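You operate a simulated robot arm through the tools that you are given. There is no shell and no other tool. Be economical: measure what you need, move in short steps, check, and stop when the job is done.

You are at the controls of a simulated two-armed robot. One attempt, no reset.

## Task
Clear the yellow bowl, sweep up the crumbs and tuck the red and green chairs in.
Fine: stand the bowl on the red tray; use the crumb sweeper and put it back. What is to be rubbed or washed off counts as gone when no trace of it is left.

It is judged by the outcome, as a careful person would: the job done as asked, and still so three seconds after it is handed in. It fails if anything else is knocked over, pushed out of place, dropped, spilled or broken.

## Robot
Two 7-joint arms with two-finger parallel grippers on one trunk, on a base that drives. Base frame: it is fixed to the floor where the robot stands at the start and does not move with it; the origin is under the middle of the robot, x ahead of it, y to its left, z up. Lengths are in m, angles in degrees, forces in N, time in s.
The left shoulder is at the start at [0.05, 0.168, 1.032], the right one opposite. Places, roughly: crumb sweeper [-0.75, 1.5, 1]; crumbs [0.7, 1.6, 0.8]; green mat [0.75, 1.25, 0.75]; red chair [0.5, 1.25, 0.5]; red tray [-0.75, 2, 0.75]; tray [-0.9, 1.9, 0.9]. Payload 1.57 kg a hand.
The tool frame of a hand sits at the grasp point between the pads (the TCP): z along the fingers, y along the line on which they close. The tips reach 0.03 m beyond it. The gripper opens to 0.08 m. The fingers are 0.017 m wide and 0.012 m thick; the gripper's body (0.04 by 0.082 m) begins 0.08 m behind the TCP.
Orientation is that of the tool frame in the base frame, as a unit quaternion [x, y, z, w]. With the fingers straight down and closing along the base's y, the tool's x points along the base's -x, its y along +y and its z along -z.

## Interface
- The arms move only by the tool drive_tool. It takes "left_deltas", "right_deltas" or both (then of equal length, played together; a hand with none holds still); each is a list of rows, each a list of 6 numbers: the shift along the base's x, y, z in mm, then the turn, a rotation vector about the base's x, y, z in degrees. In form: [[tx, ty, tz, rx, ry, rz], ...]. A call has 1 to 10 rows; each row is the pose to reach, as a shift and turn from the pose commanded when the call began. "left_claw" and "right_claw" are, for a hand that has rows, the opening in per cent of the stroke, from 0 (shut) to 100 (fully open), set as the call begins (left out, the last holds). A row lasts 0.2 s, in which the tool goes at most 0.05 m and 8.6 degrees; a call with a longer step from one row to the next is refused whole, and so is a gripper value outside its range. A pose out of reach is approached as far as the arm can. The call stops where the force on the tool passes 40 N (or 10 N more than at its start, if that is more) or the arm is blocked; 0.2 s more then pass. The fingers move at their own pace (about 0.045 m/s each) and stop on an object; they squeeze with about 41 N. The grip force told is the motor's: it shows also when the fingers shut on nothing. Time passes only in rows, and 0.2 s behind the last, so rows that repeat a pose let the fingers close. It gives the time, the measured TCP pose, the force on the tool (base axes), the opening and the grip force at its end, in the units of the frame above (readings bear some noise), with the torque about the TCP (base axes, N m) and any sound that the robot's microphone picked up.
- Cameras (640 x 400 px; columns grow to the right, rows downward): "scene" is now at [0.1129, 0.0242, 1.2377]; the picture's right is [0.43, -0.90, 0.00], its down [-0.64, -0.31, -0.71] and it looks along [0.64, 0.31, -0.71] (base axes); focal length 250 px, centre (320, 200). "left" rides on the left gripper at [0.072, 0.007, -0.122] in its tool frame; the picture's right is [-0.09, 1.00, 0.00], its down [-0.84, -0.08, -0.54] and it looks along [-0.54, -0.05, 0.84] (tool axes); focal length 238 px, centre (320, 200). "right" rides on the right gripper at [0.072, -0.007, -0.122] in its tool frame; the picture's right is [0.09, 1.00, 0.00], its down [-0.84, 0.08, -0.54] and it looks along [-0.54, 0.05, 0.84] (tool axes); focal length 238 px, centre (320, 200). There is no depth. A picture from a camera that has moved, and an enlarged one, comes with that camera's place and axes in the base frame and with its lens. The place of the scene camera against the robot may be out by one fixed shift of up to 0.018 m in any direction.
- get_image(camera): a new picture of that camera. The clock stands still meanwhile.
- lift_body(by): slides the trunk up (or, below 0, down) by that many m; the arms and the scene camera ride with it, the base frame stays. It gives what a move gives, with no picture.
- roll_base(legs): drives the robot by 1 to 6 legs, each [ahead, left, turn to the left] in m, m and degrees, along the robot's own axes; the way and the turn of a leg run together, so that a leg with both is an arc; at most 1.5 m and 180 degrees a leg. The arms and the cameras ride along, it lands a little off, and it stops where it bumps. It gives what a move gives.
- aim_head(pan, tilt): turns the head with the scene camera to pan (to the left, within 80 degrees either way) and tilt (down, from -29 to 69), counted from straight ahead of the robot. It gives what a move gives.
- close_up(camera, box): a new picture of the part [left, top, right, bottom] of that camera's present view, enlarged. The clock stands still meanwhile.
- close_job(): hands the job in; it is judged then, once.

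Work in short steps. Places have to be worked out from the pictures, the camera data and where the tool is seen: move nearer, look again, correct. Check each grasp and each placing, and mend what went wrong. You have 120 turns and 108 pictures in all, those below and enlarged ones among them. Open the grippers and draw the arms clear of the work before you hand the job in, unless the task says otherwise; then end with one line.

The tools are called after ">>>" as a command line: name --argument value ..., lists and objects as JSON in quotes. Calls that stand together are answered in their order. drive_tool: Moves the arms, as the interface text tells. Its arguments: {"type":"object","properties":{"left_deltas":{"type":"array"},"left_claw":{"type":"number"},"right_deltas":{"type":"array"},"right_claw":{"type":"number"}},"required":[]} The other tools are called the same way: lift_body (by) slides the trunk up or down; roll_base (legs) drives the base; aim_head (pan, tilt) turns the head that bears the scene camera; get_image (camera) takes a picture; close_up (camera, box) takes an enlarged picture of a part of a camera's view; close_job () hands the job in.

At the start:

```text
time_s: 0.0
left_position: [0.3095, 0.3741, 1.021]
left_orientation: [0.0, 1.0, 0.0, 0.0]
left_force: [-0.3, 0.3, 0.5]
left_moment: [0.0, 0.02, 0.0]
left_grip_width: 0.0801
left_grip_force: 0.1
right_position: [0.409, 0.0367, 1.0396]
right_orientation: [0.0, 1.0, 0.0, 0.001]
right_force: [0.1, 0.9, 0.6]
right_moment: [-0.01, -0.06, 0.0]
right_grip_width: 0.0798
right_grip_force: 0.1
trunk travel left (down, up): [-0.2, 0.243]
robot x, y, heading: [0.0007, -0.0017, -0.2]
head pan, tilt: [25.6, 45.0]
```

scene: 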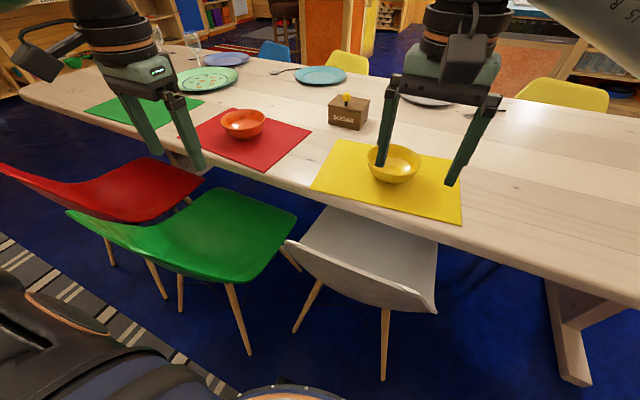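
right: 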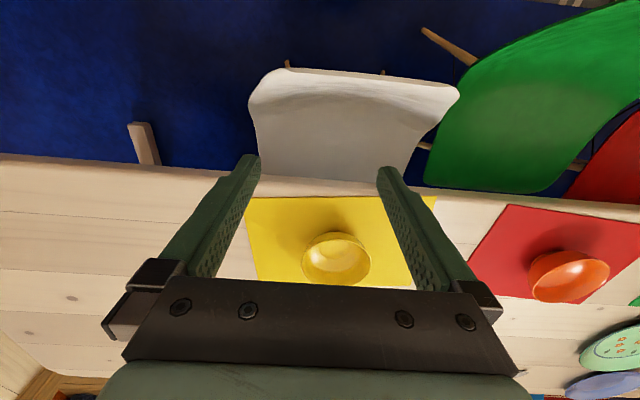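
left: 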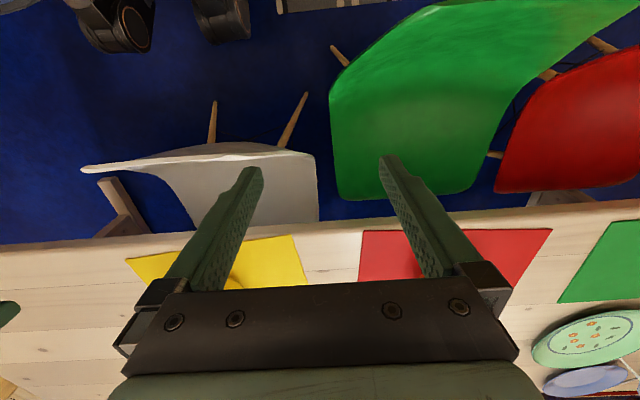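

The picture shows the table ahead, with the yellow bowl near [0.75, 0.09] and the green and red chairs to the left. I look further left first to find the crumbs, sweeper and tray.

>>> aim_head --pan 65 --tilt 30

>>> get_image --camera "scene"

```text
time_s: 1.1
left_position: [0.3087, 0.3748, 1.0208]
left_orientation: [0.0, 1.0, 0.0, 0.001]
left_force: [-0.3, 0.2, 0.8]
left_moment: [-0.03, -0.02, -0.01]
left_grip_width: 0.08
left_grip_force: 0.1
right_position: [0.4096, 0.0377, 1.0403]
right_orientation: [0.0, 1.0, -0.001, -0.001]
right_force: [0.4, -0.2, -0.2]
right_moment: [0.03, 0.01, -0.03]
right_grip_width: 0.0801
right_grip_force: 0.1
trunk travel left (down, up): [-0.2, 0.243]
robot x, y, heading: [-0.0014, 0.004, -0.0]
head pan, tilt: [65.0, 30.0]
```

```text
104 pictures are left
camera scene: at [0.0779, 0.0709, 1.2602], right [0.91, -0.42, 0.0], down [-0.21, -0.45, -0.87], along [0.37, 0.78, -0.5], focal length 250 px, centre (320, 200)
```

scene: 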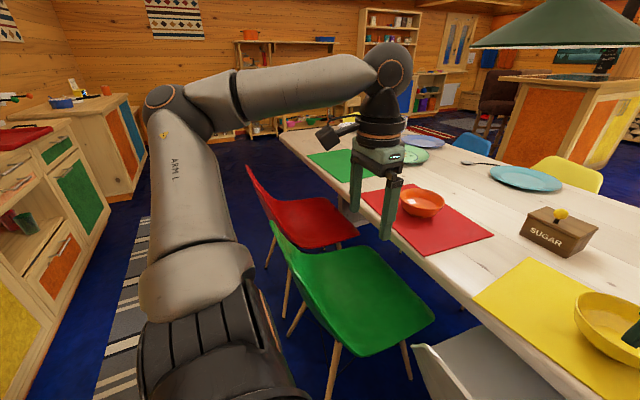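

Bowl is estimated near [0.754, 0.09, 0.78]. I stretch the right arm forward at a safe height to test its reach, aiming the head back at it.

>>> drive_tool --right_deltas '[[45, 0, 0, 0, 0, 0], [90, -5, 0, 0, 0, 0], [135, -10, 0, 0, 0, 0], [180, -15, -20, 0, 0, 0], [225, -20, -40, 0, 0, 0], [270, -25, -60, 0, 0, 0], [300, -25, -80, 0, 0, 0], [320, -25, -100, 0, 0, 0]]' --right_claw 100

>>> aim_head --pan 0 --tilt 45

>>> get_image --camera "scene"

>>> get_image --camera "right"

```text
time_s: 2.9
left_position: [0.3088, 0.3737, 1.0205]
left_orientation: [0.0, 1.0, 0.0, 0.0]
left_force: [-0.2, 0.5, -0.2]
left_moment: [-0.04, -0.02, 0.03]
left_grip_width: 0.0802
left_grip_force: 0.0
right_position: [0.5896, -0.0405, 0.9207]
right_orientation: [0.0, 1.0, 0.0, 0.0]
right_force: [-0.2, 0.2, -0.5]
right_moment: [0.02, -0.03, 0.0]
right_grip_width: 0.0803
right_grip_force: 0.1
right hand out of reach, approached as far as the arm can: row 3, 4, 5, 6, 7, 8
trunk travel left (down, up): [-0.2, 0.243]
robot x, y, heading: [0.0014, -0.0014, 0.2]
head pan, tilt: [65.0, 30.0]
```

```text
time_s: 4.2
left_position: [0.3088, 0.3751, 1.0212]
left_orientation: [0.0, 1.0, 0.0, 0.0]
left_force: [0.9, 0.5, 0.3]
left_moment: [0.01, 0.01, 0.0]
left_grip_width: 0.0803
left_grip_force: 0.1
right_position: [0.5888, -0.0404, 0.9191]
right_orientation: [0.0, 1.0, 0.001, 0.0]
right_force: [-0.9, 0.2, -0.2]
right_moment: [0.01, -0.01, 0.0]
right_grip_width: 0.0798
right_grip_force: 0.0
trunk travel left (down, up): [-0.2, 0.243]
robot x, y, heading: [-0.0019, -0.0047, 0.2]
head pan, tilt: [0.0, 45.0]
```

```text
103 pictures are left
camera scene: at [0.1209, -0.0109, 1.2377], right [0.0, -1.0, 0.0], down [-0.71, 0.0, -0.71], along [0.71, 0.0, -0.71], focal length 250 px, centre (320, 200)
```

scene: 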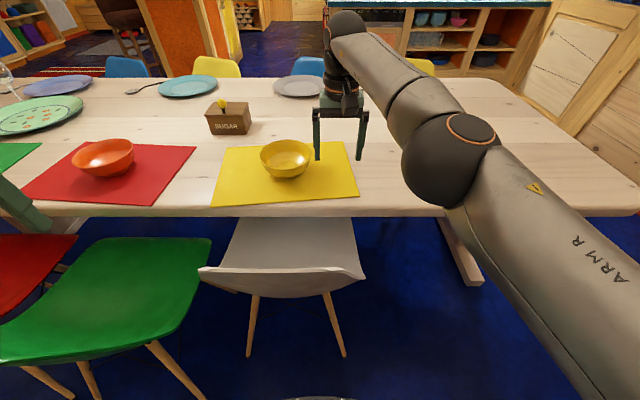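

```text
102 pictures are left
camera right: at [0.5162, -0.0458, 1.0414], right [-0.09, 1.0, 0.0], down [0.84, 0.08, 0.54], along [0.54, 0.05, -0.84], focal length 238 px, centre (320, 200)
```

right: 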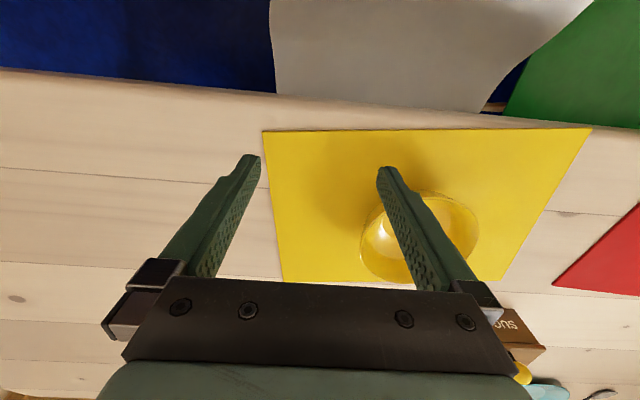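

The arm tops out near x=0.59 with the tool straight down; the bowl is about [0.75, 0.11]. I drive 0.08 m ahead (the chair's back is about 0.37, base front about 0.24), then I'll tilt the tool forward for reach.

>>> roll_base --legs '[[0.07, 0, 0]]'

>>> drive_tool --right_deltas '[[0, 0, 0, 0, -8, 0], [0, 0, 0, 0, -16, 0], [0, 0, 0, 0, -24, 0], [20, 10, 0, 0, -32, 0], [50, 30, 0, 0, -35, 0]]'

>>> get_image --camera "right"

```text
time_s: 5.2
left_position: [0.38, 0.375, 1.0207]
left_orientation: [0.0, 1.0, 0.0, 0.001]
left_force: [1.1, 0.6, -0.6]
left_moment: [-0.03, 0.02, -0.01]
left_grip_width: 0.0799
left_grip_force: 0.0
right_position: [0.6584, -0.0409, 0.9197]
right_orientation: [0.001, 1.0, 0.0, 0.0]
right_force: [0.8, 0.1, -0.6]
right_moment: [0.02, 0.03, -0.02]
right_grip_width: 0.08
right_grip_force: 0.0
trunk travel left (down, up): [-0.2, 0.243]
robot x, y, heading: [0.0682, 0.0022, 0.1]
head pan, tilt: [0.0, 45.0]
```

```text
time_s: 6.4
left_position: [0.3786, 0.3764, 1.0211]
left_orientation: [0.0, 1.0, 0.0, 0.0]
left_force: [0.6, 0.1, -0.5]
left_moment: [0.01, -0.04, 0.04]
left_grip_width: 0.0799
left_grip_force: 0.1
right_position: [0.7132, -0.0104, 0.9195]
right_orientation: [0.001, 0.953, 0.0, 0.302]
right_force: [-0.2, 0.2, -0.4]
right_moment: [0.01, 0.0, 0.03]
right_grip_width: 0.0799
right_grip_force: 0.1
right hand out of reach, approached as far as the arm can: row 1, 2
trunk travel left (down, up): [-0.2, 0.243]
robot x, y, heading: [0.0696, 0.0024, -0.1]
head pan, tilt: [0.0, 45.0]
```

```text
101 pictures are left
camera right: at [0.584, -0.0159, 0.9775], right [-0.07, 1.0, -0.05], down [0.37, 0.08, 0.92], along [0.92, 0.05, -0.38], focal length 238 px, centre (320, 200)
```

right: 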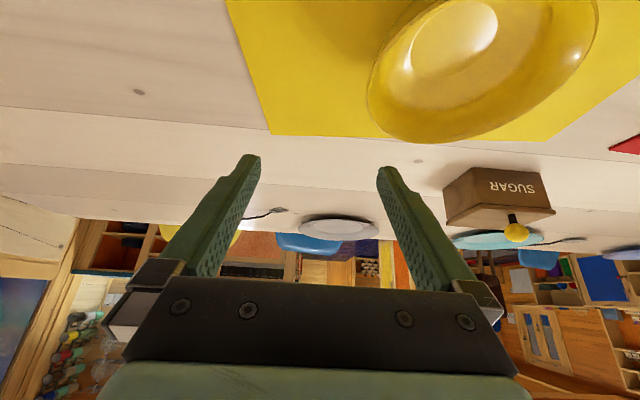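

The bowl's centre works out near [0.725, 0.10], rim radius about 0.075, rim height about 0.81. I lower the hand towards the right rim and look again before going in.

>>> drive_tool --right_deltas '[[5, 20, -30, 0, -35, 0], [10, 38, -60, 0, -35, 0], [12, 38, -75, 0, -35, 0]]'

>>> close_up --camera "scene" --box '[200, 60, 440, 230]'

>>> get_image --camera "right"

```text
refused: row 1 steps farther than a row can; nothing moved
```

```text
2.35 times, centred on (320, 145) of scene
camera zoom: at [0.191, -0.0104, 1.2376], right [0.0, -1.0, 0.0], down [-0.71, 0.0, -0.71], along [0.71, 0.0, -0.71], focal length 589 px, centre (320, 329)
```

zoom: 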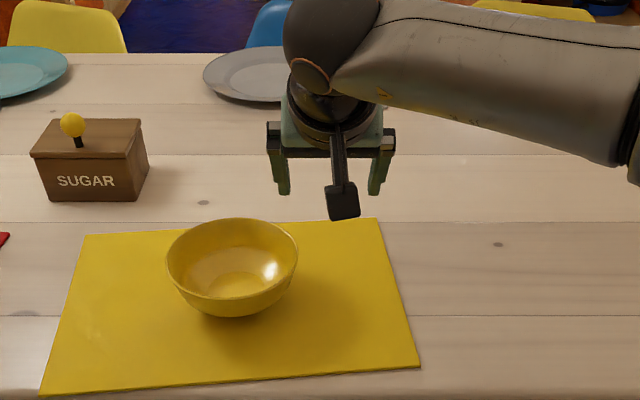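

```text
99 pictures are left
camera right: at [0.584, -0.0159, 0.9775], right [-0.07, 1.0, -0.05], down [0.37, 0.08, 0.92], along [0.92, 0.05, -0.38], focal length 238 px, centre (320, 200)
```

right: 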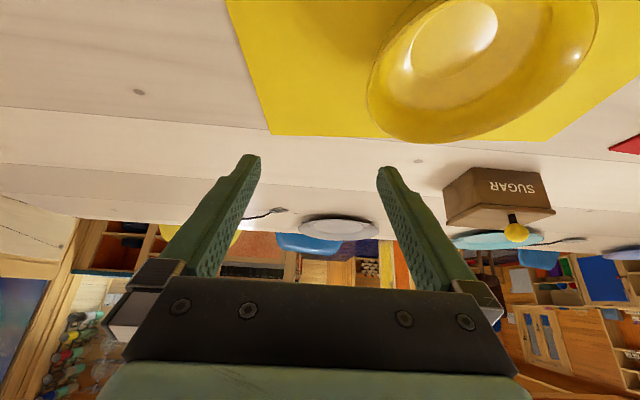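

The shift rows take turns relative to now, so no extra turn is needed. The scene view agrees: centre about [0.727, 0.097], R 0.075; I lower beside the right rim.

>>> drive_tool --right_deltas '[[5, 16, -30, 0, 0, 0], [10, 34, -55, 0, 0, 0], [12, 34, -78, 0, 0, 0]]'

>>> close_up --camera "scene" --box '[200, 60, 440, 230]'

>>> get_image --camera "right"

```text
time_s: 7.2
left_position: [0.3805, 0.3758, 1.0218]
left_orientation: [0.0, 1.0, 0.0, 0.0]
left_force: [0.3, -0.3, -1.0]
left_moment: [0.0, 0.0, -0.03]
left_grip_width: 0.0799
left_grip_force: 0.1
right_position: [0.7202, 0.0254, 0.84]
right_orientation: [0.001, 0.953, 0.001, 0.301]
right_force: [-0.3, 0.7, 0.6]
right_moment: [0.01, -0.01, -0.01]
right_grip_width: 0.0801
right_grip_force: 0.1
trunk travel left (down, up): [-0.2, 0.243]
robot x, y, heading: [0.0678, 0.0039, -0.0]
head pan, tilt: [0.0, 45.0]
```

```text
2.35 times, centred on (320, 145) of scene
camera zoom: at [0.1911, -0.0112, 1.2377], right [0.0, -1.0, 0.0], down [-0.71, 0.0, -0.71], along [0.71, 0.0, -0.71], focal length 589 px, centre (320, 329)
```

zoom: 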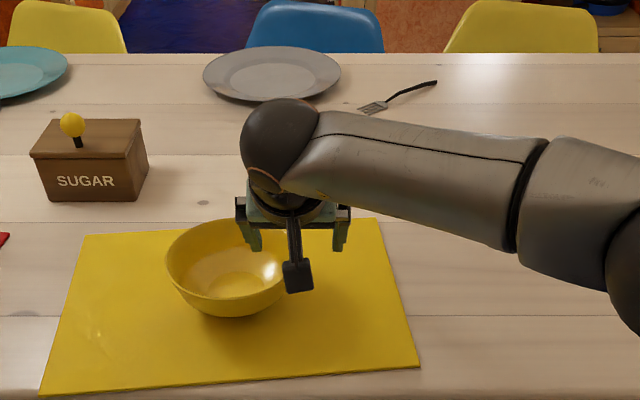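

```text
97 pictures are left
camera right: at [0.5912, 0.0191, 0.8991], right [-0.07, 1.0, -0.05], down [0.37, 0.08, 0.92], along [0.92, 0.05, -0.38], focal length 238 px, centre (320, 200)
```

right: 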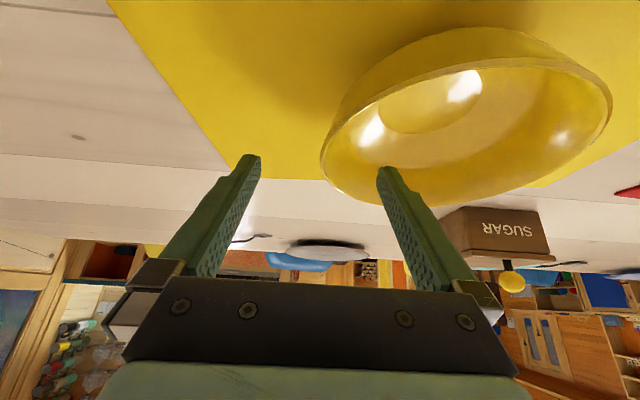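

The fingers straddle the right rim at [0.722, 0.025]. I go down 33 mm and close.

>>> drive_tool --right_deltas '[[1, 0, -18, 0, 0, 0], [2, 0, -33, 0, 0, 0]]'

>>> drive_tool --right_deltas '[[0, 0, 0, 0, 0, 0], [0, 0, 0, 0, 0, 0], [0, 0, 0, 0, 0, 0], [0, 0, 0, 0, 0, 0], [0, 0, 0, 0, 0, 0]]' --right_claw 0

>>> get_image --camera "right"

```text
time_s: 7.8
left_position: [0.3792, 0.3751, 1.02]
left_orientation: [0.0, 1.0, 0.0, 0.0]
left_force: [0.1, -0.4, 0.1]
left_moment: [0.0, 0.01, -0.02]
left_grip_width: 0.0799
left_grip_force: 0.1
right_position: [0.7243, 0.0229, 0.8083]
right_orientation: [0.0, 0.954, 0.0, 0.301]
right_force: [0.5, 1.1, 0.3]
right_moment: [-0.01, 0.01, -0.01]
right_grip_width: 0.0801
right_grip_force: 0.0
trunk travel left (down, up): [-0.2, 0.243]
robot x, y, heading: [0.0706, -0.0031, -0.1]
head pan, tilt: [0.0, 45.0]
```

```text
time_s: 9.0
left_position: [0.3787, 0.3737, 1.0213]
left_orientation: [0.0, 1.0, 0.001, 0.001]
left_force: [-0.6, 0.2, 0.1]
left_moment: [0.02, 0.01, 0.0]
left_grip_width: 0.08
left_grip_force: 0.0
right_position: [0.7233, 0.0234, 0.81]
right_orientation: [0.0, 0.953, 0.003, 0.302]
right_force: [-2.9, 2.0, 8.8]
right_moment: [0.93, 0.23, 0.26]
right_grip_width: 0.0246
right_grip_force: 30.0
trunk travel left (down, up): [-0.2, 0.243]
robot x, y, heading: [0.0682, -0.0035, -0.3]
head pan, tilt: [0.0, 45.0]
```

```text
96 pictures are left
camera right: at [0.5939, 0.0179, 0.8689], right [-0.08, 1.0, -0.05], down [0.37, 0.07, 0.93], along [0.93, 0.05, -0.38], focal length 238 px, centre (320, 200)
```

right: 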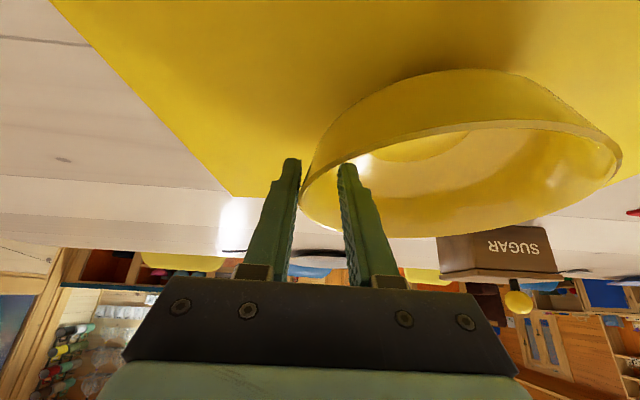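

The fingers hold the wall (width 0.025 across the slope). I lift gently and check the hold.

>>> drive_tool --right_deltas '[[0, 0, 10, 0, 0, 0], [0, 0, 25, 0, 0, 0], [0, 0, 40, 0, 0, 0], [0, 0, 40, 0, 0, 0]]'

>>> get_image --camera "right"

```text
time_s: 10.0
left_position: [0.3794, 0.3748, 1.02]
left_orientation: [0.0, 1.0, 0.0, -0.001]
left_force: [0.0, 0.8, -0.6]
left_moment: [0.0, 0.01, 0.02]
left_grip_width: 0.0797
left_grip_force: 0.1
right_position: [0.7242, 0.0233, 0.8476]
right_orientation: [0.001, 0.954, -0.001, 0.3]
right_force: [0.0, 0.3, -4.4]
right_moment: [-0.17, -0.02, -0.01]
right_grip_width: 0.0138
right_grip_force: 30.1
trunk travel left (down, up): [-0.2, 0.243]
robot x, y, heading: [0.0676, 0.0004, -0.2]
head pan, tilt: [0.0, 45.0]
```

```text
95 pictures are left
camera right: at [0.5943, 0.0185, 0.9061], right [-0.07, 1.0, -0.05], down [0.38, 0.08, 0.92], along [0.92, 0.05, -0.38], focal length 238 px, centre (320, 200)
```

right: 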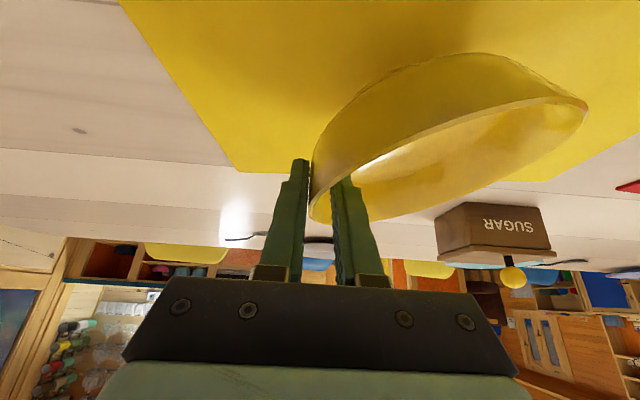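

The bowl is lifted and held (4.4 N), tilted a little in the pads. I raise it and draw it in towards the body for the drive.

>>> drive_tool --right_deltas '[[0, 0, 40, 0, 0, 0], [0, 0, 80, 0, 0, 0], [-20, 0, 120, 0, 0, 0], [-60, 0, 140, 0, 0, 0], [-100, -5, 150, 0, 5, 0], [-140, -10, 150, 0, 12, 0], [-180, -15, 150, 0, 19, 0], [-220, -20, 150, 0, 26, 0], [-250, -20, 150, 0, 33, 0], [-270, -20, 150, 0, 35, 0]]'

>>> aim_head --pan 80 --tilt 40

>>> get_image --camera "scene"

>>> get_image --camera "right"

```text
time_s: 12.2
left_position: [0.3793, 0.3739, 1.021]
left_orientation: [-0.001, 1.0, 0.0, 0.0]
left_force: [-0.8, 0.4, 0.4]
left_moment: [-0.01, 0.01, -0.01]
left_grip_width: 0.0798
left_grip_force: 0.0
right_position: [0.4511, 0.0034, 0.9974]
right_orientation: [0.0, 1.0, 0.0, -0.001]
right_force: [0.6, -0.1, -3.5]
right_moment: [-0.19, -0.04, -0.01]
right_grip_width: 0.014
right_grip_force: 30.3
trunk travel left (down, up): [-0.2, 0.243]
robot x, y, heading: [0.0699, -0.0, -0.4]
head pan, tilt: [0.0, 45.0]
```

```text
time_s: 13.8
left_position: [0.3808, 0.3748, 1.0198]
left_orientation: [0.0, 1.0, 0.0, 0.0]
left_force: [0.0, 0.4, 0.0]
left_moment: [0.02, 0.02, -0.01]
left_grip_width: 0.0801
left_grip_force: 0.0
right_position: [0.4518, 0.005, 0.9967]
right_orientation: [0.001, 1.0, -0.001, 0.0]
right_force: [-0.4, 0.2, -3.4]
right_moment: [-0.19, -0.05, -0.04]
right_grip_width: 0.0137
right_grip_force: 30.2
trunk travel left (down, up): [-0.2, 0.243]
robot x, y, heading: [0.0709, -0.0007, 0.0]
head pan, tilt: [80.0, 40.0]
```

```text
94 pictures are left
camera scene: at [0.1248, 0.0726, 1.2449], right [0.98, -0.18, 0.0], down [-0.11, -0.63, -0.77], along [0.13, 0.75, -0.64], focal length 250 px, centre (320, 200)
```

scene: 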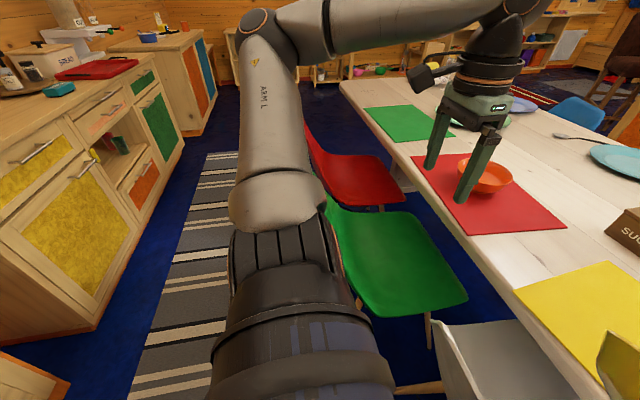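

```text
93 pictures are left
camera right: at [0.3788, -0.002, 1.1196], right [-0.09, 1.0, 0.0], down [0.84, 0.08, 0.54], along [0.54, 0.05, -0.84], focal length 238 px, centre (320, 200)
```

right: 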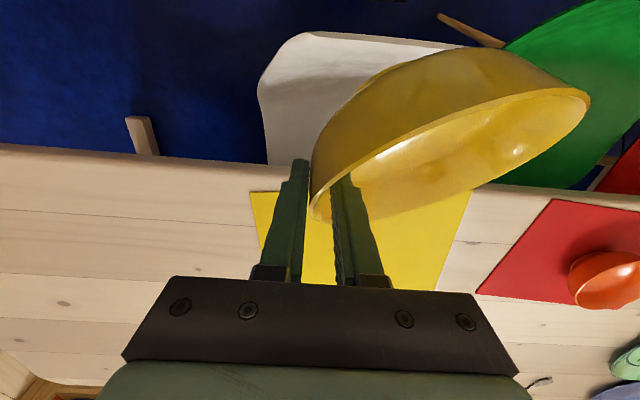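

The bowl is safely held over my front. I back off from the chair a little and turn left 60°, then look at the counter.

>>> roll_base --legs '[[-0.17, 0, 0], [0, 0, 60]]'

>>> aim_head --pan 50 --tilt 35

>>> get_image --camera "scene"

>>> aim_head --pan 0 --tilt 60

>>> get_image --camera "scene"

```text
time_s: 17.9
left_position: [-0.2774, 0.4522, 1.0215]
left_orientation: [-0.509, 0.861, -0.001, -0.001]
left_force: [0.6, -0.7, 0.4]
left_moment: [0.02, 0.01, 0.01]
left_grip_width: 0.0801
left_grip_force: 0.0
right_position: [0.0813, 0.3358, 0.9988]
right_orientation: [-0.508, 0.861, 0.0, 0.0]
right_force: [-0.1, -1.1, -3.9]
right_moment: [-0.01, -0.2, -0.03]
right_grip_width: 0.0137
right_grip_force: 30.1
trunk travel left (down, up): [-0.2, 0.243]
robot x, y, heading: [-0.0989, -0.0016, 60.9]
head pan, tilt: [80.0, 40.0]
```

```text
time_s: 18.9
left_position: [-0.2772, 0.4516, 1.0203]
left_orientation: [-0.508, 0.861, 0.0, 0.0]
left_force: [-0.4, -0.7, 0.0]
left_moment: [0.04, 0.05, -0.02]
left_grip_width: 0.0797
left_grip_force: 0.0
right_position: [0.0823, 0.3363, 0.9981]
right_orientation: [-0.508, 0.861, 0.0, 0.0]
right_force: [-0.5, -0.7, -3.4]
right_moment: [0.01, -0.22, 0.0]
right_grip_width: 0.0139
right_grip_force: 30.3
trunk travel left (down, up): [-0.2, 0.243]
robot x, y, heading: [-0.0998, -0.0008, 61.2]
head pan, tilt: [50.0, 35.0]
```

```text
92 pictures are left
camera scene: at [-0.1108, 0.1061, 1.2524], right [0.93, 0.36, 0.0], down [0.21, -0.54, -0.82], along [-0.3, 0.76, -0.57], focal length 250 px, centre (320, 200)
```

scene: 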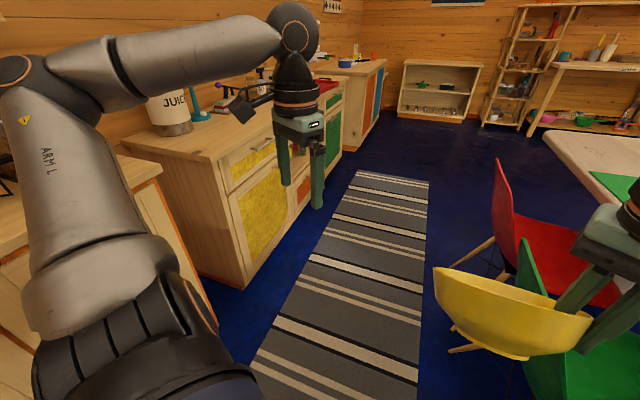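

```text
time_s: 20.0
left_position: [-0.2774, 0.452, 1.0202]
left_orientation: [-0.508, 0.861, 0.0, 0.0]
left_force: [0.7, 0.1, 0.2]
left_moment: [-0.02, 0.02, -0.03]
left_grip_width: 0.0799
left_grip_force: 0.1
right_position: [0.0814, 0.335, 0.9974]
right_orientation: [-0.508, 0.861, 0.0, 0.0]
right_force: [0.8, 0.5, -3.9]
right_moment: [-0.01, -0.22, 0.0]
right_grip_width: 0.0135
right_grip_force: 30.1
trunk travel left (down, up): [-0.2, 0.243]
robot x, y, heading: [-0.1024, -0.0023, 60.9]
head pan, tilt: [0.0, 60.0]
```

```text
91 pictures are left
camera scene: at [-0.0468, 0.0824, 1.2182], right [0.88, -0.48, 0.0], down [-0.42, -0.76, -0.5], along [0.24, 0.44, -0.87], focal length 250 px, centre (320, 200)
```

scene: 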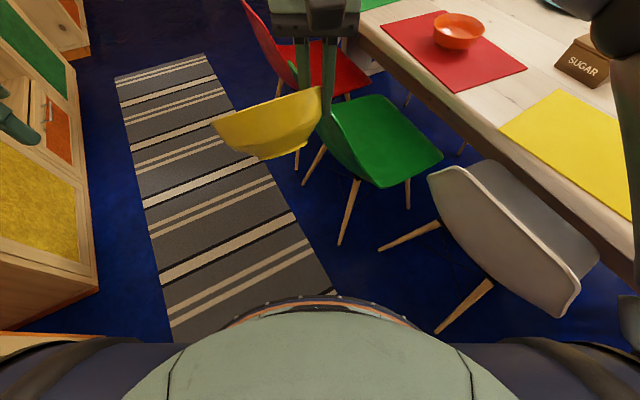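

The base is round (about 0.23 m) and the aisle is clear. I turn to face along the aisle (+y), shift a bit left, and drive up to about y = 1.1.

>>> roll_base --legs '[[0, 0, 29], [0.0, 0.15, 0], [1.1, 0, 0]]'

>>> aim_head --pan 45 --tilt 35

>>> get_image --camera "scene"

>>> aim_head --pan -55 --tilt 35

>>> get_image --camera "scene"

```text
time_s: 28.7
left_position: [-0.5903, 1.4282, 1.0196]
left_orientation: [-0.694, 0.72, -0.001, 0.0]
left_force: [-1.7, -1.0, 0.2]
left_moment: [-0.01, 0.02, 0.02]
left_grip_width: 0.0803
left_grip_force: 0.0
right_position: [-0.2171, 1.4855, 0.9976]
right_orientation: [-0.693, 0.721, 0.0, 0.0]
right_force: [-0.1, -0.4, -3.3]
right_moment: [0.06, -0.19, 0.01]
right_grip_width: 0.0136
right_grip_force: 30.4
trunk travel left (down, up): [-0.2, 0.243]
robot x, y, heading: [-0.2253, 1.1014, 88.2]
head pan, tilt: [0.0, 60.0]
```

```text
time_s: 29.8
left_position: [-0.5884, 1.4273, 1.0206]
left_orientation: [-0.694, 0.72, 0.0, 0.001]
left_force: [-0.1, 0.1, -0.5]
left_moment: [-0.01, 0.01, 0.01]
left_grip_width: 0.0799
left_grip_force: 0.1
right_position: [-0.2165, 1.4854, 0.9967]
right_orientation: [-0.693, 0.721, 0.0, 0.0]
right_force: [0.8, -0.7, -4.0]
right_moment: [0.08, -0.2, -0.01]
right_grip_width: 0.0135
right_grip_force: 29.9
trunk travel left (down, up): [-0.2, 0.243]
robot x, y, heading: [-0.2257, 1.1026, 87.8]
head pan, tilt: [45.0, 35.0]
```

```text
90 pictures are left
camera scene: at [-0.2849, 1.198, 1.2524], right [0.73, 0.68, 0.0], down [0.39, -0.42, -0.82], along [-0.56, 0.6, -0.57], focal length 250 px, centre (320, 200)
```

scene: 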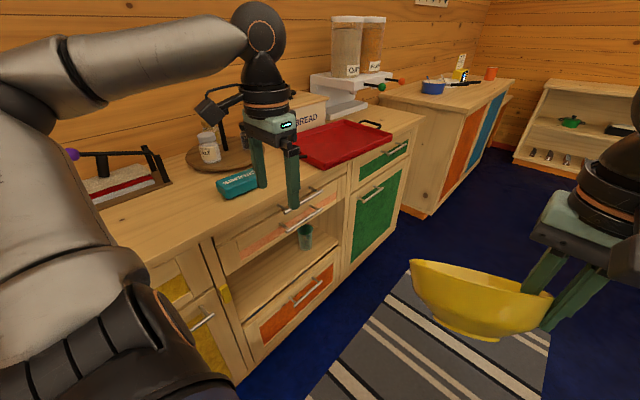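

```text
time_s: 31.6
left_position: [-0.5886, 1.4263, 1.0196]
left_orientation: [-0.694, 0.72, 0.001, 0.0]
left_force: [0.1, -0.1, -0.1]
left_moment: [0.03, 0.03, -0.03]
left_grip_width: 0.0798
left_grip_force: 0.0
right_position: [-0.2153, 1.4854, 0.9979]
right_orientation: [-0.693, 0.721, 0.0, 0.001]
right_force: [0.9, 0.7, -3.6]
right_moment: [0.09, -0.18, 0.01]
right_grip_width: 0.0138
right_grip_force: 30.4
trunk travel left (down, up): [-0.2, 0.243]
robot x, y, heading: [-0.2262, 1.1048, 87.4]
head pan, tilt: [-55.0, 35.0]
```

```text
89 pictures are left
camera scene: at [-0.1511, 1.1812, 1.2525], right [0.54, -0.84, 0.0], down [-0.48, -0.31, -0.82], along [0.69, 0.44, -0.57], focal length 250 px, centre (320, 200)
```

scene: 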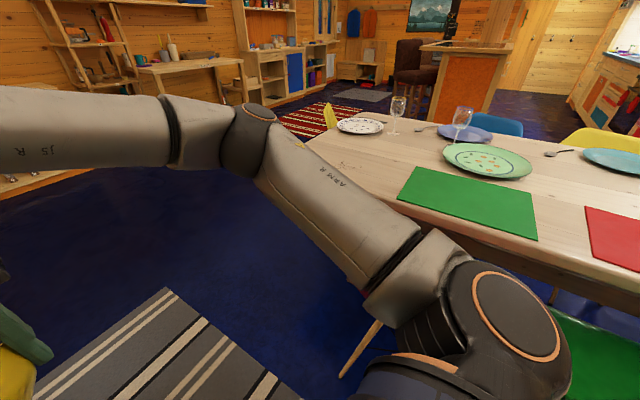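

The red tray lies on the counter about [-0.95, 2.0, 0.85], counter front about x=-0.80. I drive along to y≈1.95 and turn to face the counter.

>>> roll_base --legs '[[0.84, 0.0, 0], [0, 0, 92.5]]'

>>> aim_head --pan 0 --tilt 40

>>> get_image --camera "scene"

```text
time_s: 40.0
left_position: [-0.4959, 1.5597, 1.0209]
left_orientation: [1.0, 0.007, 0.001, 0.0]
left_force: [0.2, 0.7, -0.2]
left_moment: [0.0, 0.0, 0.03]
left_grip_width: 0.0802
left_grip_force: 0.0
right_position: [-0.5741, 1.9304, 0.9969]
right_orientation: [1.0, 0.007, 0.0, -0.001]
right_force: [-0.2, 0.9, -3.5]
right_moment: [0.21, 0.1, 0.04]
right_grip_width: 0.0137
right_grip_force: 30.5
trunk travel left (down, up): [-0.2, 0.243]
robot x, y, heading: [-0.1912, 1.9402, -179.4]
head pan, tilt: [-55.0, 35.0]
```

```text
time_s: 41.2
left_position: [-0.4963, 1.5597, 1.0208]
left_orientation: [1.0, 0.007, 0.0, 0.0]
left_force: [-1.0, -0.5, 0.5]
left_moment: [0.02, -0.01, 0.02]
left_grip_width: 0.0801
left_grip_force: 0.0
right_position: [-0.574, 1.9278, 0.9975]
right_orientation: [1.0, 0.007, 0.0, 0.0]
right_force: [0.0, -1.4, -2.9]
right_moment: [0.18, 0.08, 0.01]
right_grip_width: 0.0136
right_grip_force: 30.2
trunk travel left (down, up): [-0.2, 0.243]
robot x, y, heading: [-0.1937, 1.9391, -179.5]
head pan, tilt: [0.0, 40.0]
```

```text
88 pictures are left
camera scene: at [-0.3182, 1.9269, 1.2449], right [-0.01, 1.0, 0.0], down [0.64, 0.01, -0.77], along [-0.77, -0.01, -0.64], focal length 250 px, centre (320, 200)
```

scene: 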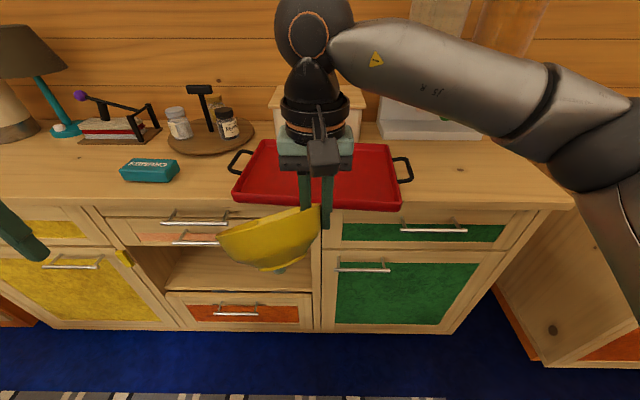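

The tray centre is about [-0.93, 1.92], counter about 0.80–0.85 high. I raise the bowl 60 mm, drive ahead 0.21, then level it with a -20° roll about x.

>>> drive_tool --right_deltas '[[0, 0, 30, 0, 0, 0], [0, 0, 60, 0, 0, 0], [0, 0, 60, -7, 0, 0], [0, 20, 60, -14, 0, 0], [0, 40, 60, -20, 0, 0]]'

>>> roll_base --legs '[[0.21, 0, 0]]'

>>> get_image --camera "scene"

>>> get_image --camera "right"

```text
time_s: 42.4
left_position: [-0.4965, 1.5616, 1.0205]
left_orientation: [1.0, 0.007, 0.0, 0.0]
left_force: [0.3, -0.1, -0.4]
left_moment: [0.01, 0.0, 0.01]
left_grip_width: 0.0798
left_grip_force: 0.1
right_position: [-0.573, 1.9708, 1.0576]
right_orientation: [0.985, 0.008, -0.001, 0.175]
right_force: [-0.6, 0.0, -4.0]
right_moment: [0.23, 0.08, 0.0]
right_grip_width: 0.0136
right_grip_force: 29.7
trunk travel left (down, up): [-0.2, 0.243]
robot x, y, heading: [-0.1937, 1.9425, -178.8]
head pan, tilt: [0.0, 40.0]
```

```text
time_s: 44.0
left_position: [-0.7007, 1.5552, 1.021]
left_orientation: [1.0, 0.011, 0.0, 0.0]
left_force: [0.4, 0.1, 0.2]
left_moment: [0.02, -0.02, 0.01]
left_grip_width: 0.0801
left_grip_force: 0.1
right_position: [-0.7789, 1.9645, 1.0585]
right_orientation: [0.985, 0.009, 0.0, 0.174]
right_force: [-0.5, -0.2, -3.4]
right_moment: [0.24, 0.08, 0.01]
right_grip_width: 0.0138
right_grip_force: 29.8
trunk travel left (down, up): [-0.2, 0.243]
robot x, y, heading: [-0.4008, 1.9365, -179.0]
head pan, tilt: [0.0, 40.0]
```

```text
87 pictures are left
camera scene: at [-0.5248, 1.9226, 1.2448], right [-0.02, 1.0, 0.0], down [0.64, 0.01, -0.77], along [-0.77, -0.02, -0.64], focal length 250 px, centre (320, 200)
```

scene: 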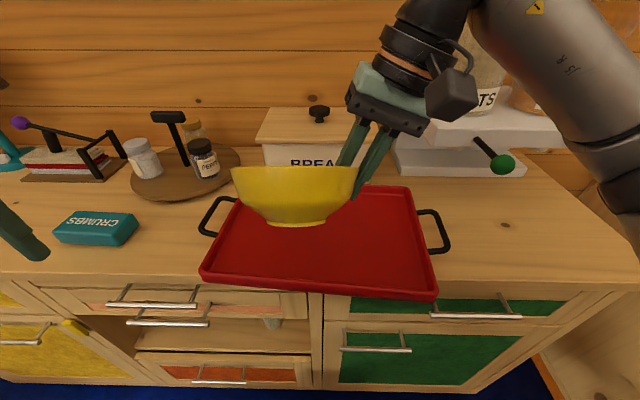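

```text
86 pictures are left
camera right: at [-0.7086, 2.0143, 1.1691], right [0.11, -0.93, 0.34], down [-0.84, 0.1, 0.54], along [-0.54, -0.34, -0.77], focal length 238 px, centre (320, 200)
```

right: 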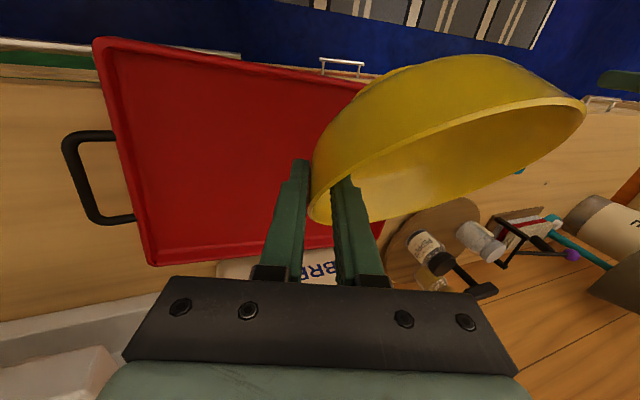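

Bowl looks level. "CRUMBS" is the teal block: that's the sweeper. I move over the tray centre about [-0.87, 1.92] and lower part-way.

>>> drive_tool --right_deltas '[[-40, 15, 0, 0, 0, 0], [-85, 30, -20, 0, 0, 0], [-88, 30, -60, 0, 0, 0], [-88, 30, -100, 0, 0, 0], [-88, 30, -120, 0, 0, 0]]'

>>> get_image --camera "scene"

```text
refused: row 2 steps farther than a row can; nothing moved
```

```text
85 pictures are left
camera scene: at [-0.5248, 1.9226, 1.2448], right [-0.02, 1.0, 0.0], down [0.64, 0.01, -0.77], along [-0.77, -0.02, -0.64], focal length 250 px, centre (320, 200)
```

scene: 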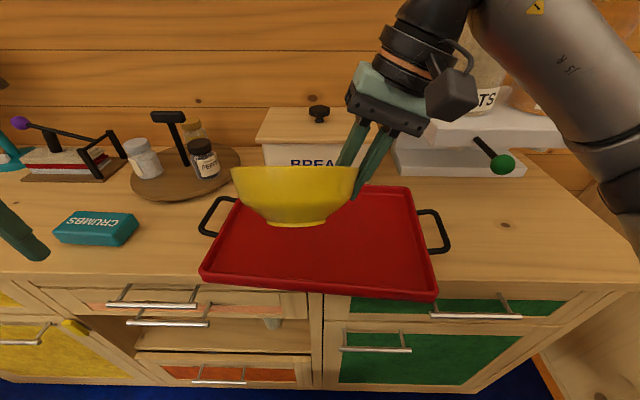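

Step was a touch too long; I resend with shorter rows.

>>> drive_tool --right_deltas '[[-35, 12, 0, 0, 0, 0], [-70, 24, -10, 0, 0, 0], [-88, 30, -45, 0, 0, 0], [-88, 30, -85, 0, 0, 0], [-88, 30, -120, 0, 0, 0]]'

>>> get_image --camera "scene"

```text
time_s: 45.2
left_position: [-0.6987, 1.555, 1.0219]
left_orientation: [1.0, 0.011, 0.0, -0.001]
left_force: [-0.3, -0.1, 0.7]
left_moment: [0.02, 0.02, 0.02]
left_grip_width: 0.0798
left_grip_force: 0.0
right_position: [-0.8668, 1.9908, 0.9363]
right_orientation: [0.985, 0.01, -0.001, 0.174]
right_force: [-0.6, -0.9, -2.9]
right_moment: [0.21, 0.11, 0.0]
right_grip_width: 0.0136
right_grip_force: 30.3
trunk travel left (down, up): [-0.2, 0.243]
robot x, y, heading: [-0.3986, 1.9303, -178.9]
head pan, tilt: [0.0, 40.0]
```

```text
84 pictures are left
camera scene: at [-0.5245, 1.9228, 1.2449], right [-0.02, 1.0, 0.0], down [0.64, 0.01, -0.77], along [-0.77, -0.02, -0.64], focal length 250 px, centre (320, 200)
```

scene: 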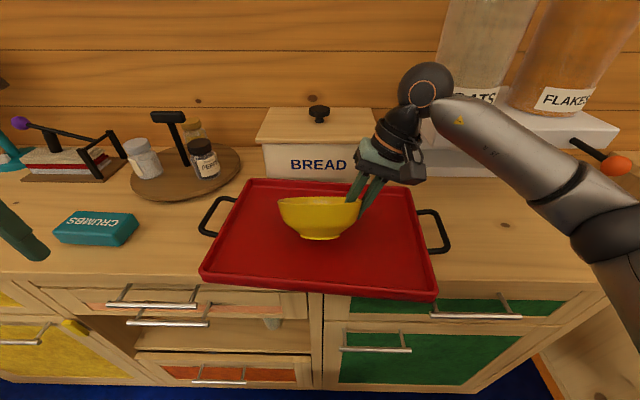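

The bowl is over the middle of the tray. I lower slowly in small steps, watching the force.

>>> drive_tool --right_deltas '[[0, 0, -8, 0, 0, 0], [0, 0, -16, 0, 0, 0], [0, 0, -22, 0, 0, 0]]'

>>> get_image --camera "scene"

```text
time_s: 46.0
left_position: [-0.6991, 1.5557, 1.0233]
left_orientation: [1.0, 0.01, -0.002, 0.001]
left_force: [-1.0, -0.7, 0.2]
left_moment: [0.02, -0.02, -0.02]
left_grip_width: 0.0799
left_grip_force: 0.2
right_position: [-0.8666, 1.9933, 0.9192]
right_orientation: [0.984, 0.008, -0.006, 0.177]
right_force: [0.8, 10.1, 26.6]
right_moment: [-1.19, 0.43, -0.2]
right_grip_width: 0.0163
right_grip_force: 31.1
trunk travel left (down, up): [-0.2, 0.243]
robot x, y, heading: [-0.4013, 1.9374, -179.0]
head pan, tilt: [0.0, 40.0]
```

```text
83 pictures are left
camera scene: at [-0.5222, 1.9236, 1.2457], right [-0.02, 1.0, 0.0], down [0.64, 0.01, -0.77], along [-0.77, -0.02, -0.64], focal length 250 px, centre (320, 200)
```

scene: 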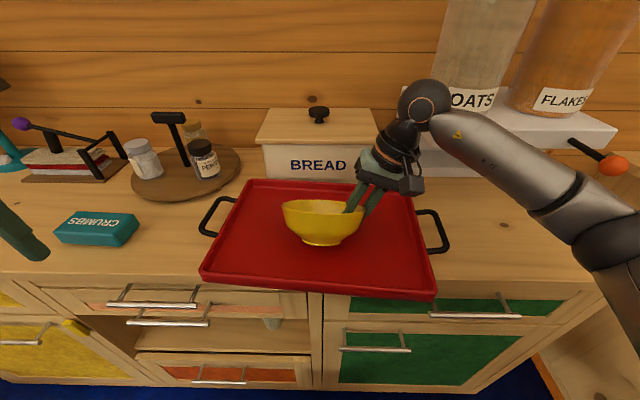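

Firm contact with the tray. I ease up 4 mm, then open the fingers and let it settle.

>>> drive_tool --right_deltas '[[0, 0, 12, 0, 0, 0], [0, 0, 13, 0, 0, 0]]'

>>> drive_tool --right_deltas '[[0, 0, 0, 0, 0, 0], [0, 0, 0, 0, 0, 0], [0, 0, 0, 0, 0, 0]]' --right_claw 70

>>> get_image --camera "scene"

```text
time_s: 46.6
left_position: [-0.6996, 1.555, 1.0211]
left_orientation: [1.0, 0.01, 0.0, -0.001]
left_force: [-0.5, -0.2, 0.1]
left_moment: [-0.04, 0.06, 0.04]
left_grip_width: 0.08
left_grip_force: 0.0
right_position: [-0.8661, 1.9958, 0.9265]
right_orientation: [0.985, 0.009, 0.002, 0.171]
right_force: [-1.2, 0.3, -5.0]
right_moment: [0.23, 0.1, 0.0]
right_grip_width: 0.0141
right_grip_force: 30.3
trunk travel left (down, up): [-0.2, 0.243]
robot x, y, heading: [-0.3995, 1.9385, -178.7]
head pan, tilt: [0.0, 40.0]
```

```text
time_s: 47.4
left_position: [-0.7002, 1.5558, 1.0216]
left_orientation: [1.0, 0.009, 0.0, 0.001]
left_force: [0.6, -0.4, 0.1]
left_moment: [-0.01, -0.03, 0.01]
left_grip_width: 0.0799
left_grip_force: 0.1
right_position: [-0.8666, 1.9943, 0.9292]
right_orientation: [0.985, 0.01, -0.001, 0.173]
right_force: [-1.5, 0.0, -0.4]
right_moment: [-0.02, 0.04, 0.0]
right_grip_width: 0.056
right_grip_force: 0.0
trunk travel left (down, up): [-0.2, 0.243]
robot x, y, heading: [-0.3982, 1.9378, -179.0]
head pan, tilt: [0.0, 40.0]
```

```text
82 pictures are left
camera scene: at [-0.5242, 1.9227, 1.2449], right [-0.02, 1.0, 0.0], down [0.64, 0.01, -0.77], along [-0.77, -0.02, -0.64], focal length 250 px, centre (320, 200)
```

scene: 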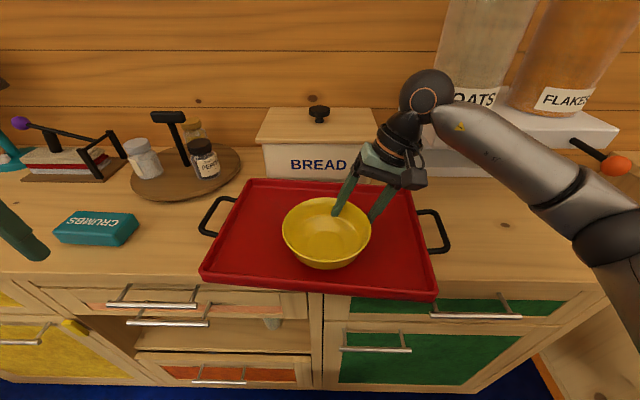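

The bowl stands on the tray. I withdraw the right hand up and back, then bring it to a tucked pose, and zoom in on the sweeper.

>>> drive_tool --right_deltas '[[0, 13, 35, 0, 0, 0], [0, 26, 75, 0, 0, 0], [0, 40, 115, 0, 0, 0], [40, 40, 130, 7, 0, 0], [80, 40, 130, 14, 0, 0], [120, 40, 130, 20, 0, 0], [160, 40, 130, 20, 0, 0]]'

>>> aim_head --pan 40 --tilt 40

>>> get_image --camera "scene"

>>> get_image --camera "left"

```text
time_s: 49.0
left_position: [-0.6999, 1.5544, 1.0216]
left_orientation: [1.0, 0.01, 0.0, 0.0]
left_force: [1.0, 0.1, -1.4]
left_moment: [-0.01, -0.01, 0.02]
left_grip_width: 0.0797
left_grip_force: 0.0
right_position: [-0.7052, 2.0367, 1.0601]
right_orientation: [1.0, 0.01, 0.001, 0.0]
right_force: [-1.2, -0.2, 0.3]
right_moment: [0.01, -0.01, 0.02]
right_grip_width: 0.0562
right_grip_force: 0.0
trunk travel left (down, up): [-0.2, 0.243]
robot x, y, heading: [-0.398, 1.9379, -178.8]
head pan, tilt: [0.0, 40.0]
```

```text
time_s: 50.1
left_position: [-0.6999, 1.5544, 1.021]
left_orientation: [1.0, 0.011, 0.0, 0.001]
left_force: [-0.1, 0.4, -0.2]
left_moment: [-0.03, 0.01, 0.03]
left_grip_width: 0.0799
left_grip_force: 0.1
right_position: [-0.7068, 2.0359, 1.0591]
right_orientation: [1.0, 0.01, 0.001, 0.0]
right_force: [0.2, -0.1, -0.1]
right_moment: [0.0, 0.02, 0.0]
right_grip_width: 0.0558
right_grip_force: 0.1
trunk travel left (down, up): [-0.2, 0.243]
robot x, y, heading: [-0.4006, 1.9329, -179.0]
head pan, tilt: [40.0, 40.0]
```

```text
81 pictures are left
camera scene: at [-0.5033, 1.8685, 1.2449], right [-0.66, 0.75, 0.0], down [0.48, 0.42, -0.77], along [-0.58, -0.5, -0.64], focal length 250 px, centre (320, 200)
```

scene: 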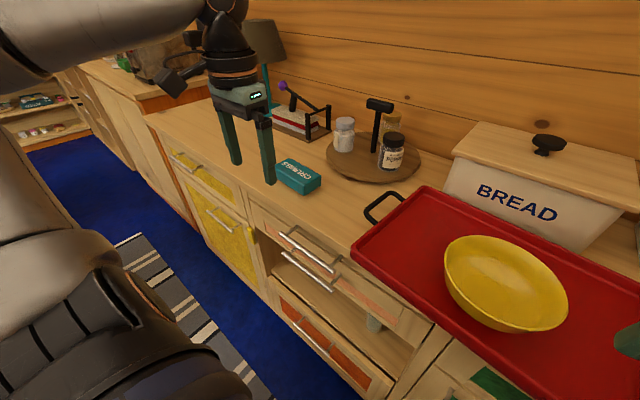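

```text
80 pictures are left
camera left: at [-0.6278, 1.5499, 1.1432], right [-0.07, -1.0, 0.0], down [-0.84, 0.06, 0.54], along [-0.54, 0.04, -0.84], focal length 238 px, centre (320, 200)
```

left: 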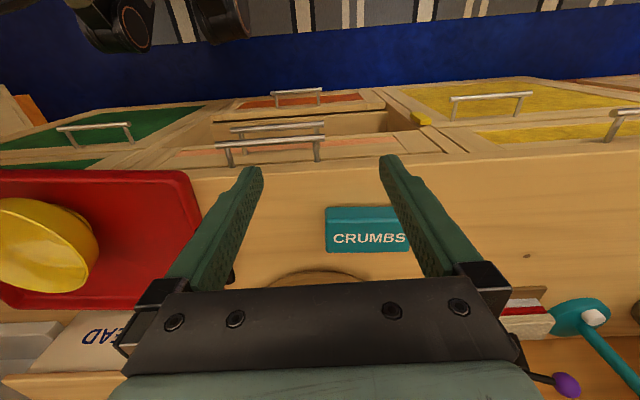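

The sweeper spans about x -0.83…-0.887, y ≈1.556 to ~1.44, top near 0.88. I turn the left hand 90° so the fingers close along x, moving above it.

>>> drive_tool --left_deltas '[[-15, -6, 0, 0, 0, -8], [-30, -12, 0, 0, 0, -16], [-45, -18, 0, 0, 0, -24], [-60, -24, 0, 0, 0, -32], [-75, -30, 0, 0, 0, -40], [-90, -36, 0, 0, 0, -48], [-105, -42, 0, 0, 0, -56], [-120, -48, 0, 0, 0, -64], [-140, -54, 0, 0, 0, -72], [-158, -58, 0, 0, 0, -80]]'

>>> drive_tool --left_deltas '[[0, 0, 0, 0, 0, -8], [0, 0, 0, 0, 0, -11]]'

>>> get_image --camera "left"

>>> get_image --camera "scene"

```text
time_s: 52.3
left_position: [-0.859, 1.4974, 1.021]
left_orientation: [0.772, -0.635, 0.0, 0.001]
left_force: [-0.1, -0.7, -0.8]
left_moment: [0.0, -0.01, 0.0]
left_grip_width: 0.0799
left_grip_force: 0.1
right_position: [-0.7063, 2.0373, 1.0605]
right_orientation: [1.0, 0.01, 0.001, 0.0]
right_force: [0.5, 0.1, 0.2]
right_moment: [0.02, 0.0, 0.01]
right_grip_width: 0.0561
right_grip_force: 0.1
trunk travel left (down, up): [-0.2, 0.243]
robot x, y, heading: [-0.3999, 1.9366, -179.0]
head pan, tilt: [40.0, 40.0]
```

```text
time_s: 52.9
left_position: [-0.8582, 1.4969, 1.021]
left_orientation: [0.708, -0.707, 0.0, 0.0]
left_force: [0.5, -0.5, 0.0]
left_moment: [0.01, 0.01, 0.02]
left_grip_width: 0.0798
left_grip_force: 0.1
right_position: [-0.7061, 2.036, 1.0602]
right_orientation: [1.0, 0.009, 0.001, 0.0]
right_force: [-0.4, 0.9, 0.5]
right_moment: [-0.02, 0.0, 0.0]
right_grip_width: 0.0563
right_grip_force: 0.1
trunk travel left (down, up): [-0.2, 0.243]
robot x, y, heading: [-0.3982, 1.9354, -179.0]
head pan, tilt: [40.0, 40.0]
```

```text
79 pictures are left
camera left: at [-0.8646, 1.425, 1.144], right [-1.0, 0.09, 0.0], down [0.08, 0.84, 0.54], along [0.05, 0.54, -0.84], focal length 238 px, centre (320, 200)
```

left: 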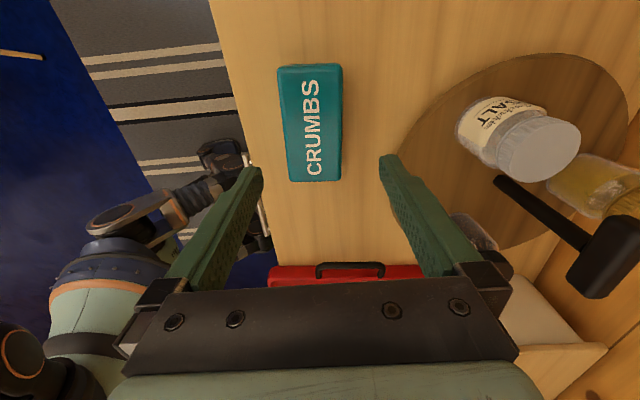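

```text
78 pictures are left
camera scene: at [-0.5032, 1.8684, 1.2449], right [-0.66, 0.75, 0.0], down [0.48, 0.42, -0.77], along [-0.58, -0.5, -0.64], focal length 250 px, centre (320, 200)
```

scene: 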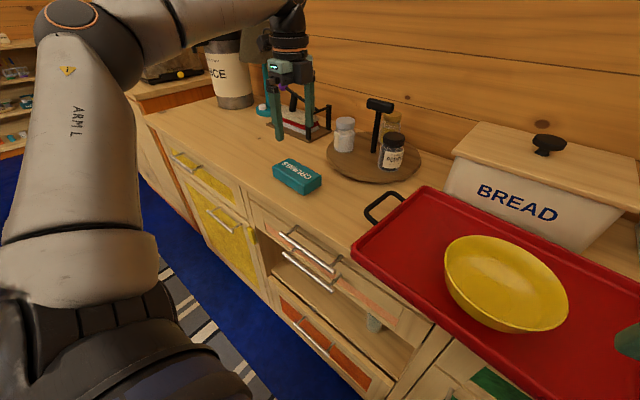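

The sweeper's centre is about [-0.850, 1.50], about 0.064 wide. I shift +8 mm in x and go down to just above it.

>>> drive_tool --left_deltas '[[4, 1, -35, 0, 0, -1], [8, 2, -70, 0, 0, -2], [8, 3, -88, 0, 0, -2]]'

>>> get_image --camera "left"

>>> close_up --camera "scene" --box '[220, 90, 380, 210]'

```text
time_s: 53.7
left_position: [-0.8501, 1.5003, 0.9328]
left_orientation: [-0.696, 0.718, 0.0, -0.002]
left_force: [-0.1, -0.6, 0.5]
left_moment: [0.0, 0.0, 0.03]
left_grip_width: 0.08
left_grip_force: 0.1
right_position: [-0.7056, 2.0363, 1.0597]
right_orientation: [1.0, 0.009, 0.001, 0.0]
right_force: [-1.0, 0.4, -0.3]
right_moment: [0.0, -0.01, 0.01]
right_grip_width: 0.0562
right_grip_force: 0.1
trunk travel left (down, up): [-0.2, 0.243]
robot x, y, heading: [-0.3981, 1.9363, -178.7]
head pan, tilt: [40.0, 40.0]
```

```text
77 pictures are left
camera left: at [-0.8584, 1.4292, 1.0561], right [-0.99, 0.12, 0.0], down [0.1, 0.83, 0.54], along [0.07, 0.54, -0.84], focal length 238 px, centre (320, 200)
```

left: 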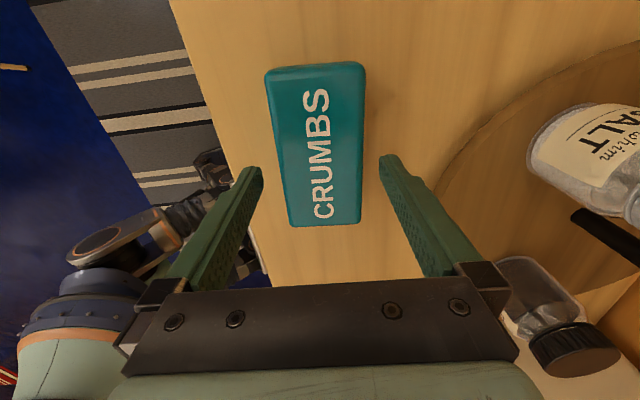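

```text
3.33 times, centred on (300, 150) of scene
camera zoom: at [-0.5033, 1.8684, 1.2449], right [-0.66, 0.75, 0.0], down [0.48, 0.42, -0.77], along [-0.58, -0.5, -0.64], focal length 834 px, centre (387, 367)
```

zoom: 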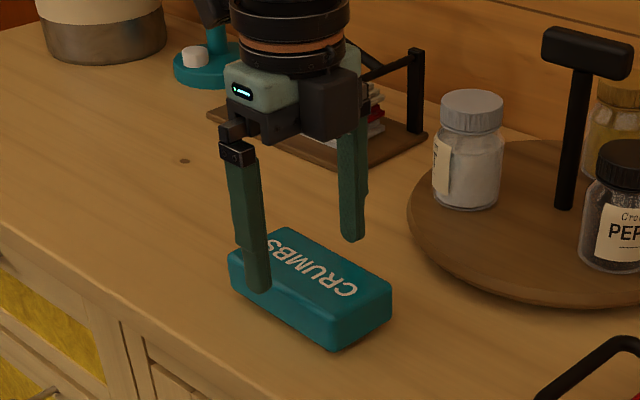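

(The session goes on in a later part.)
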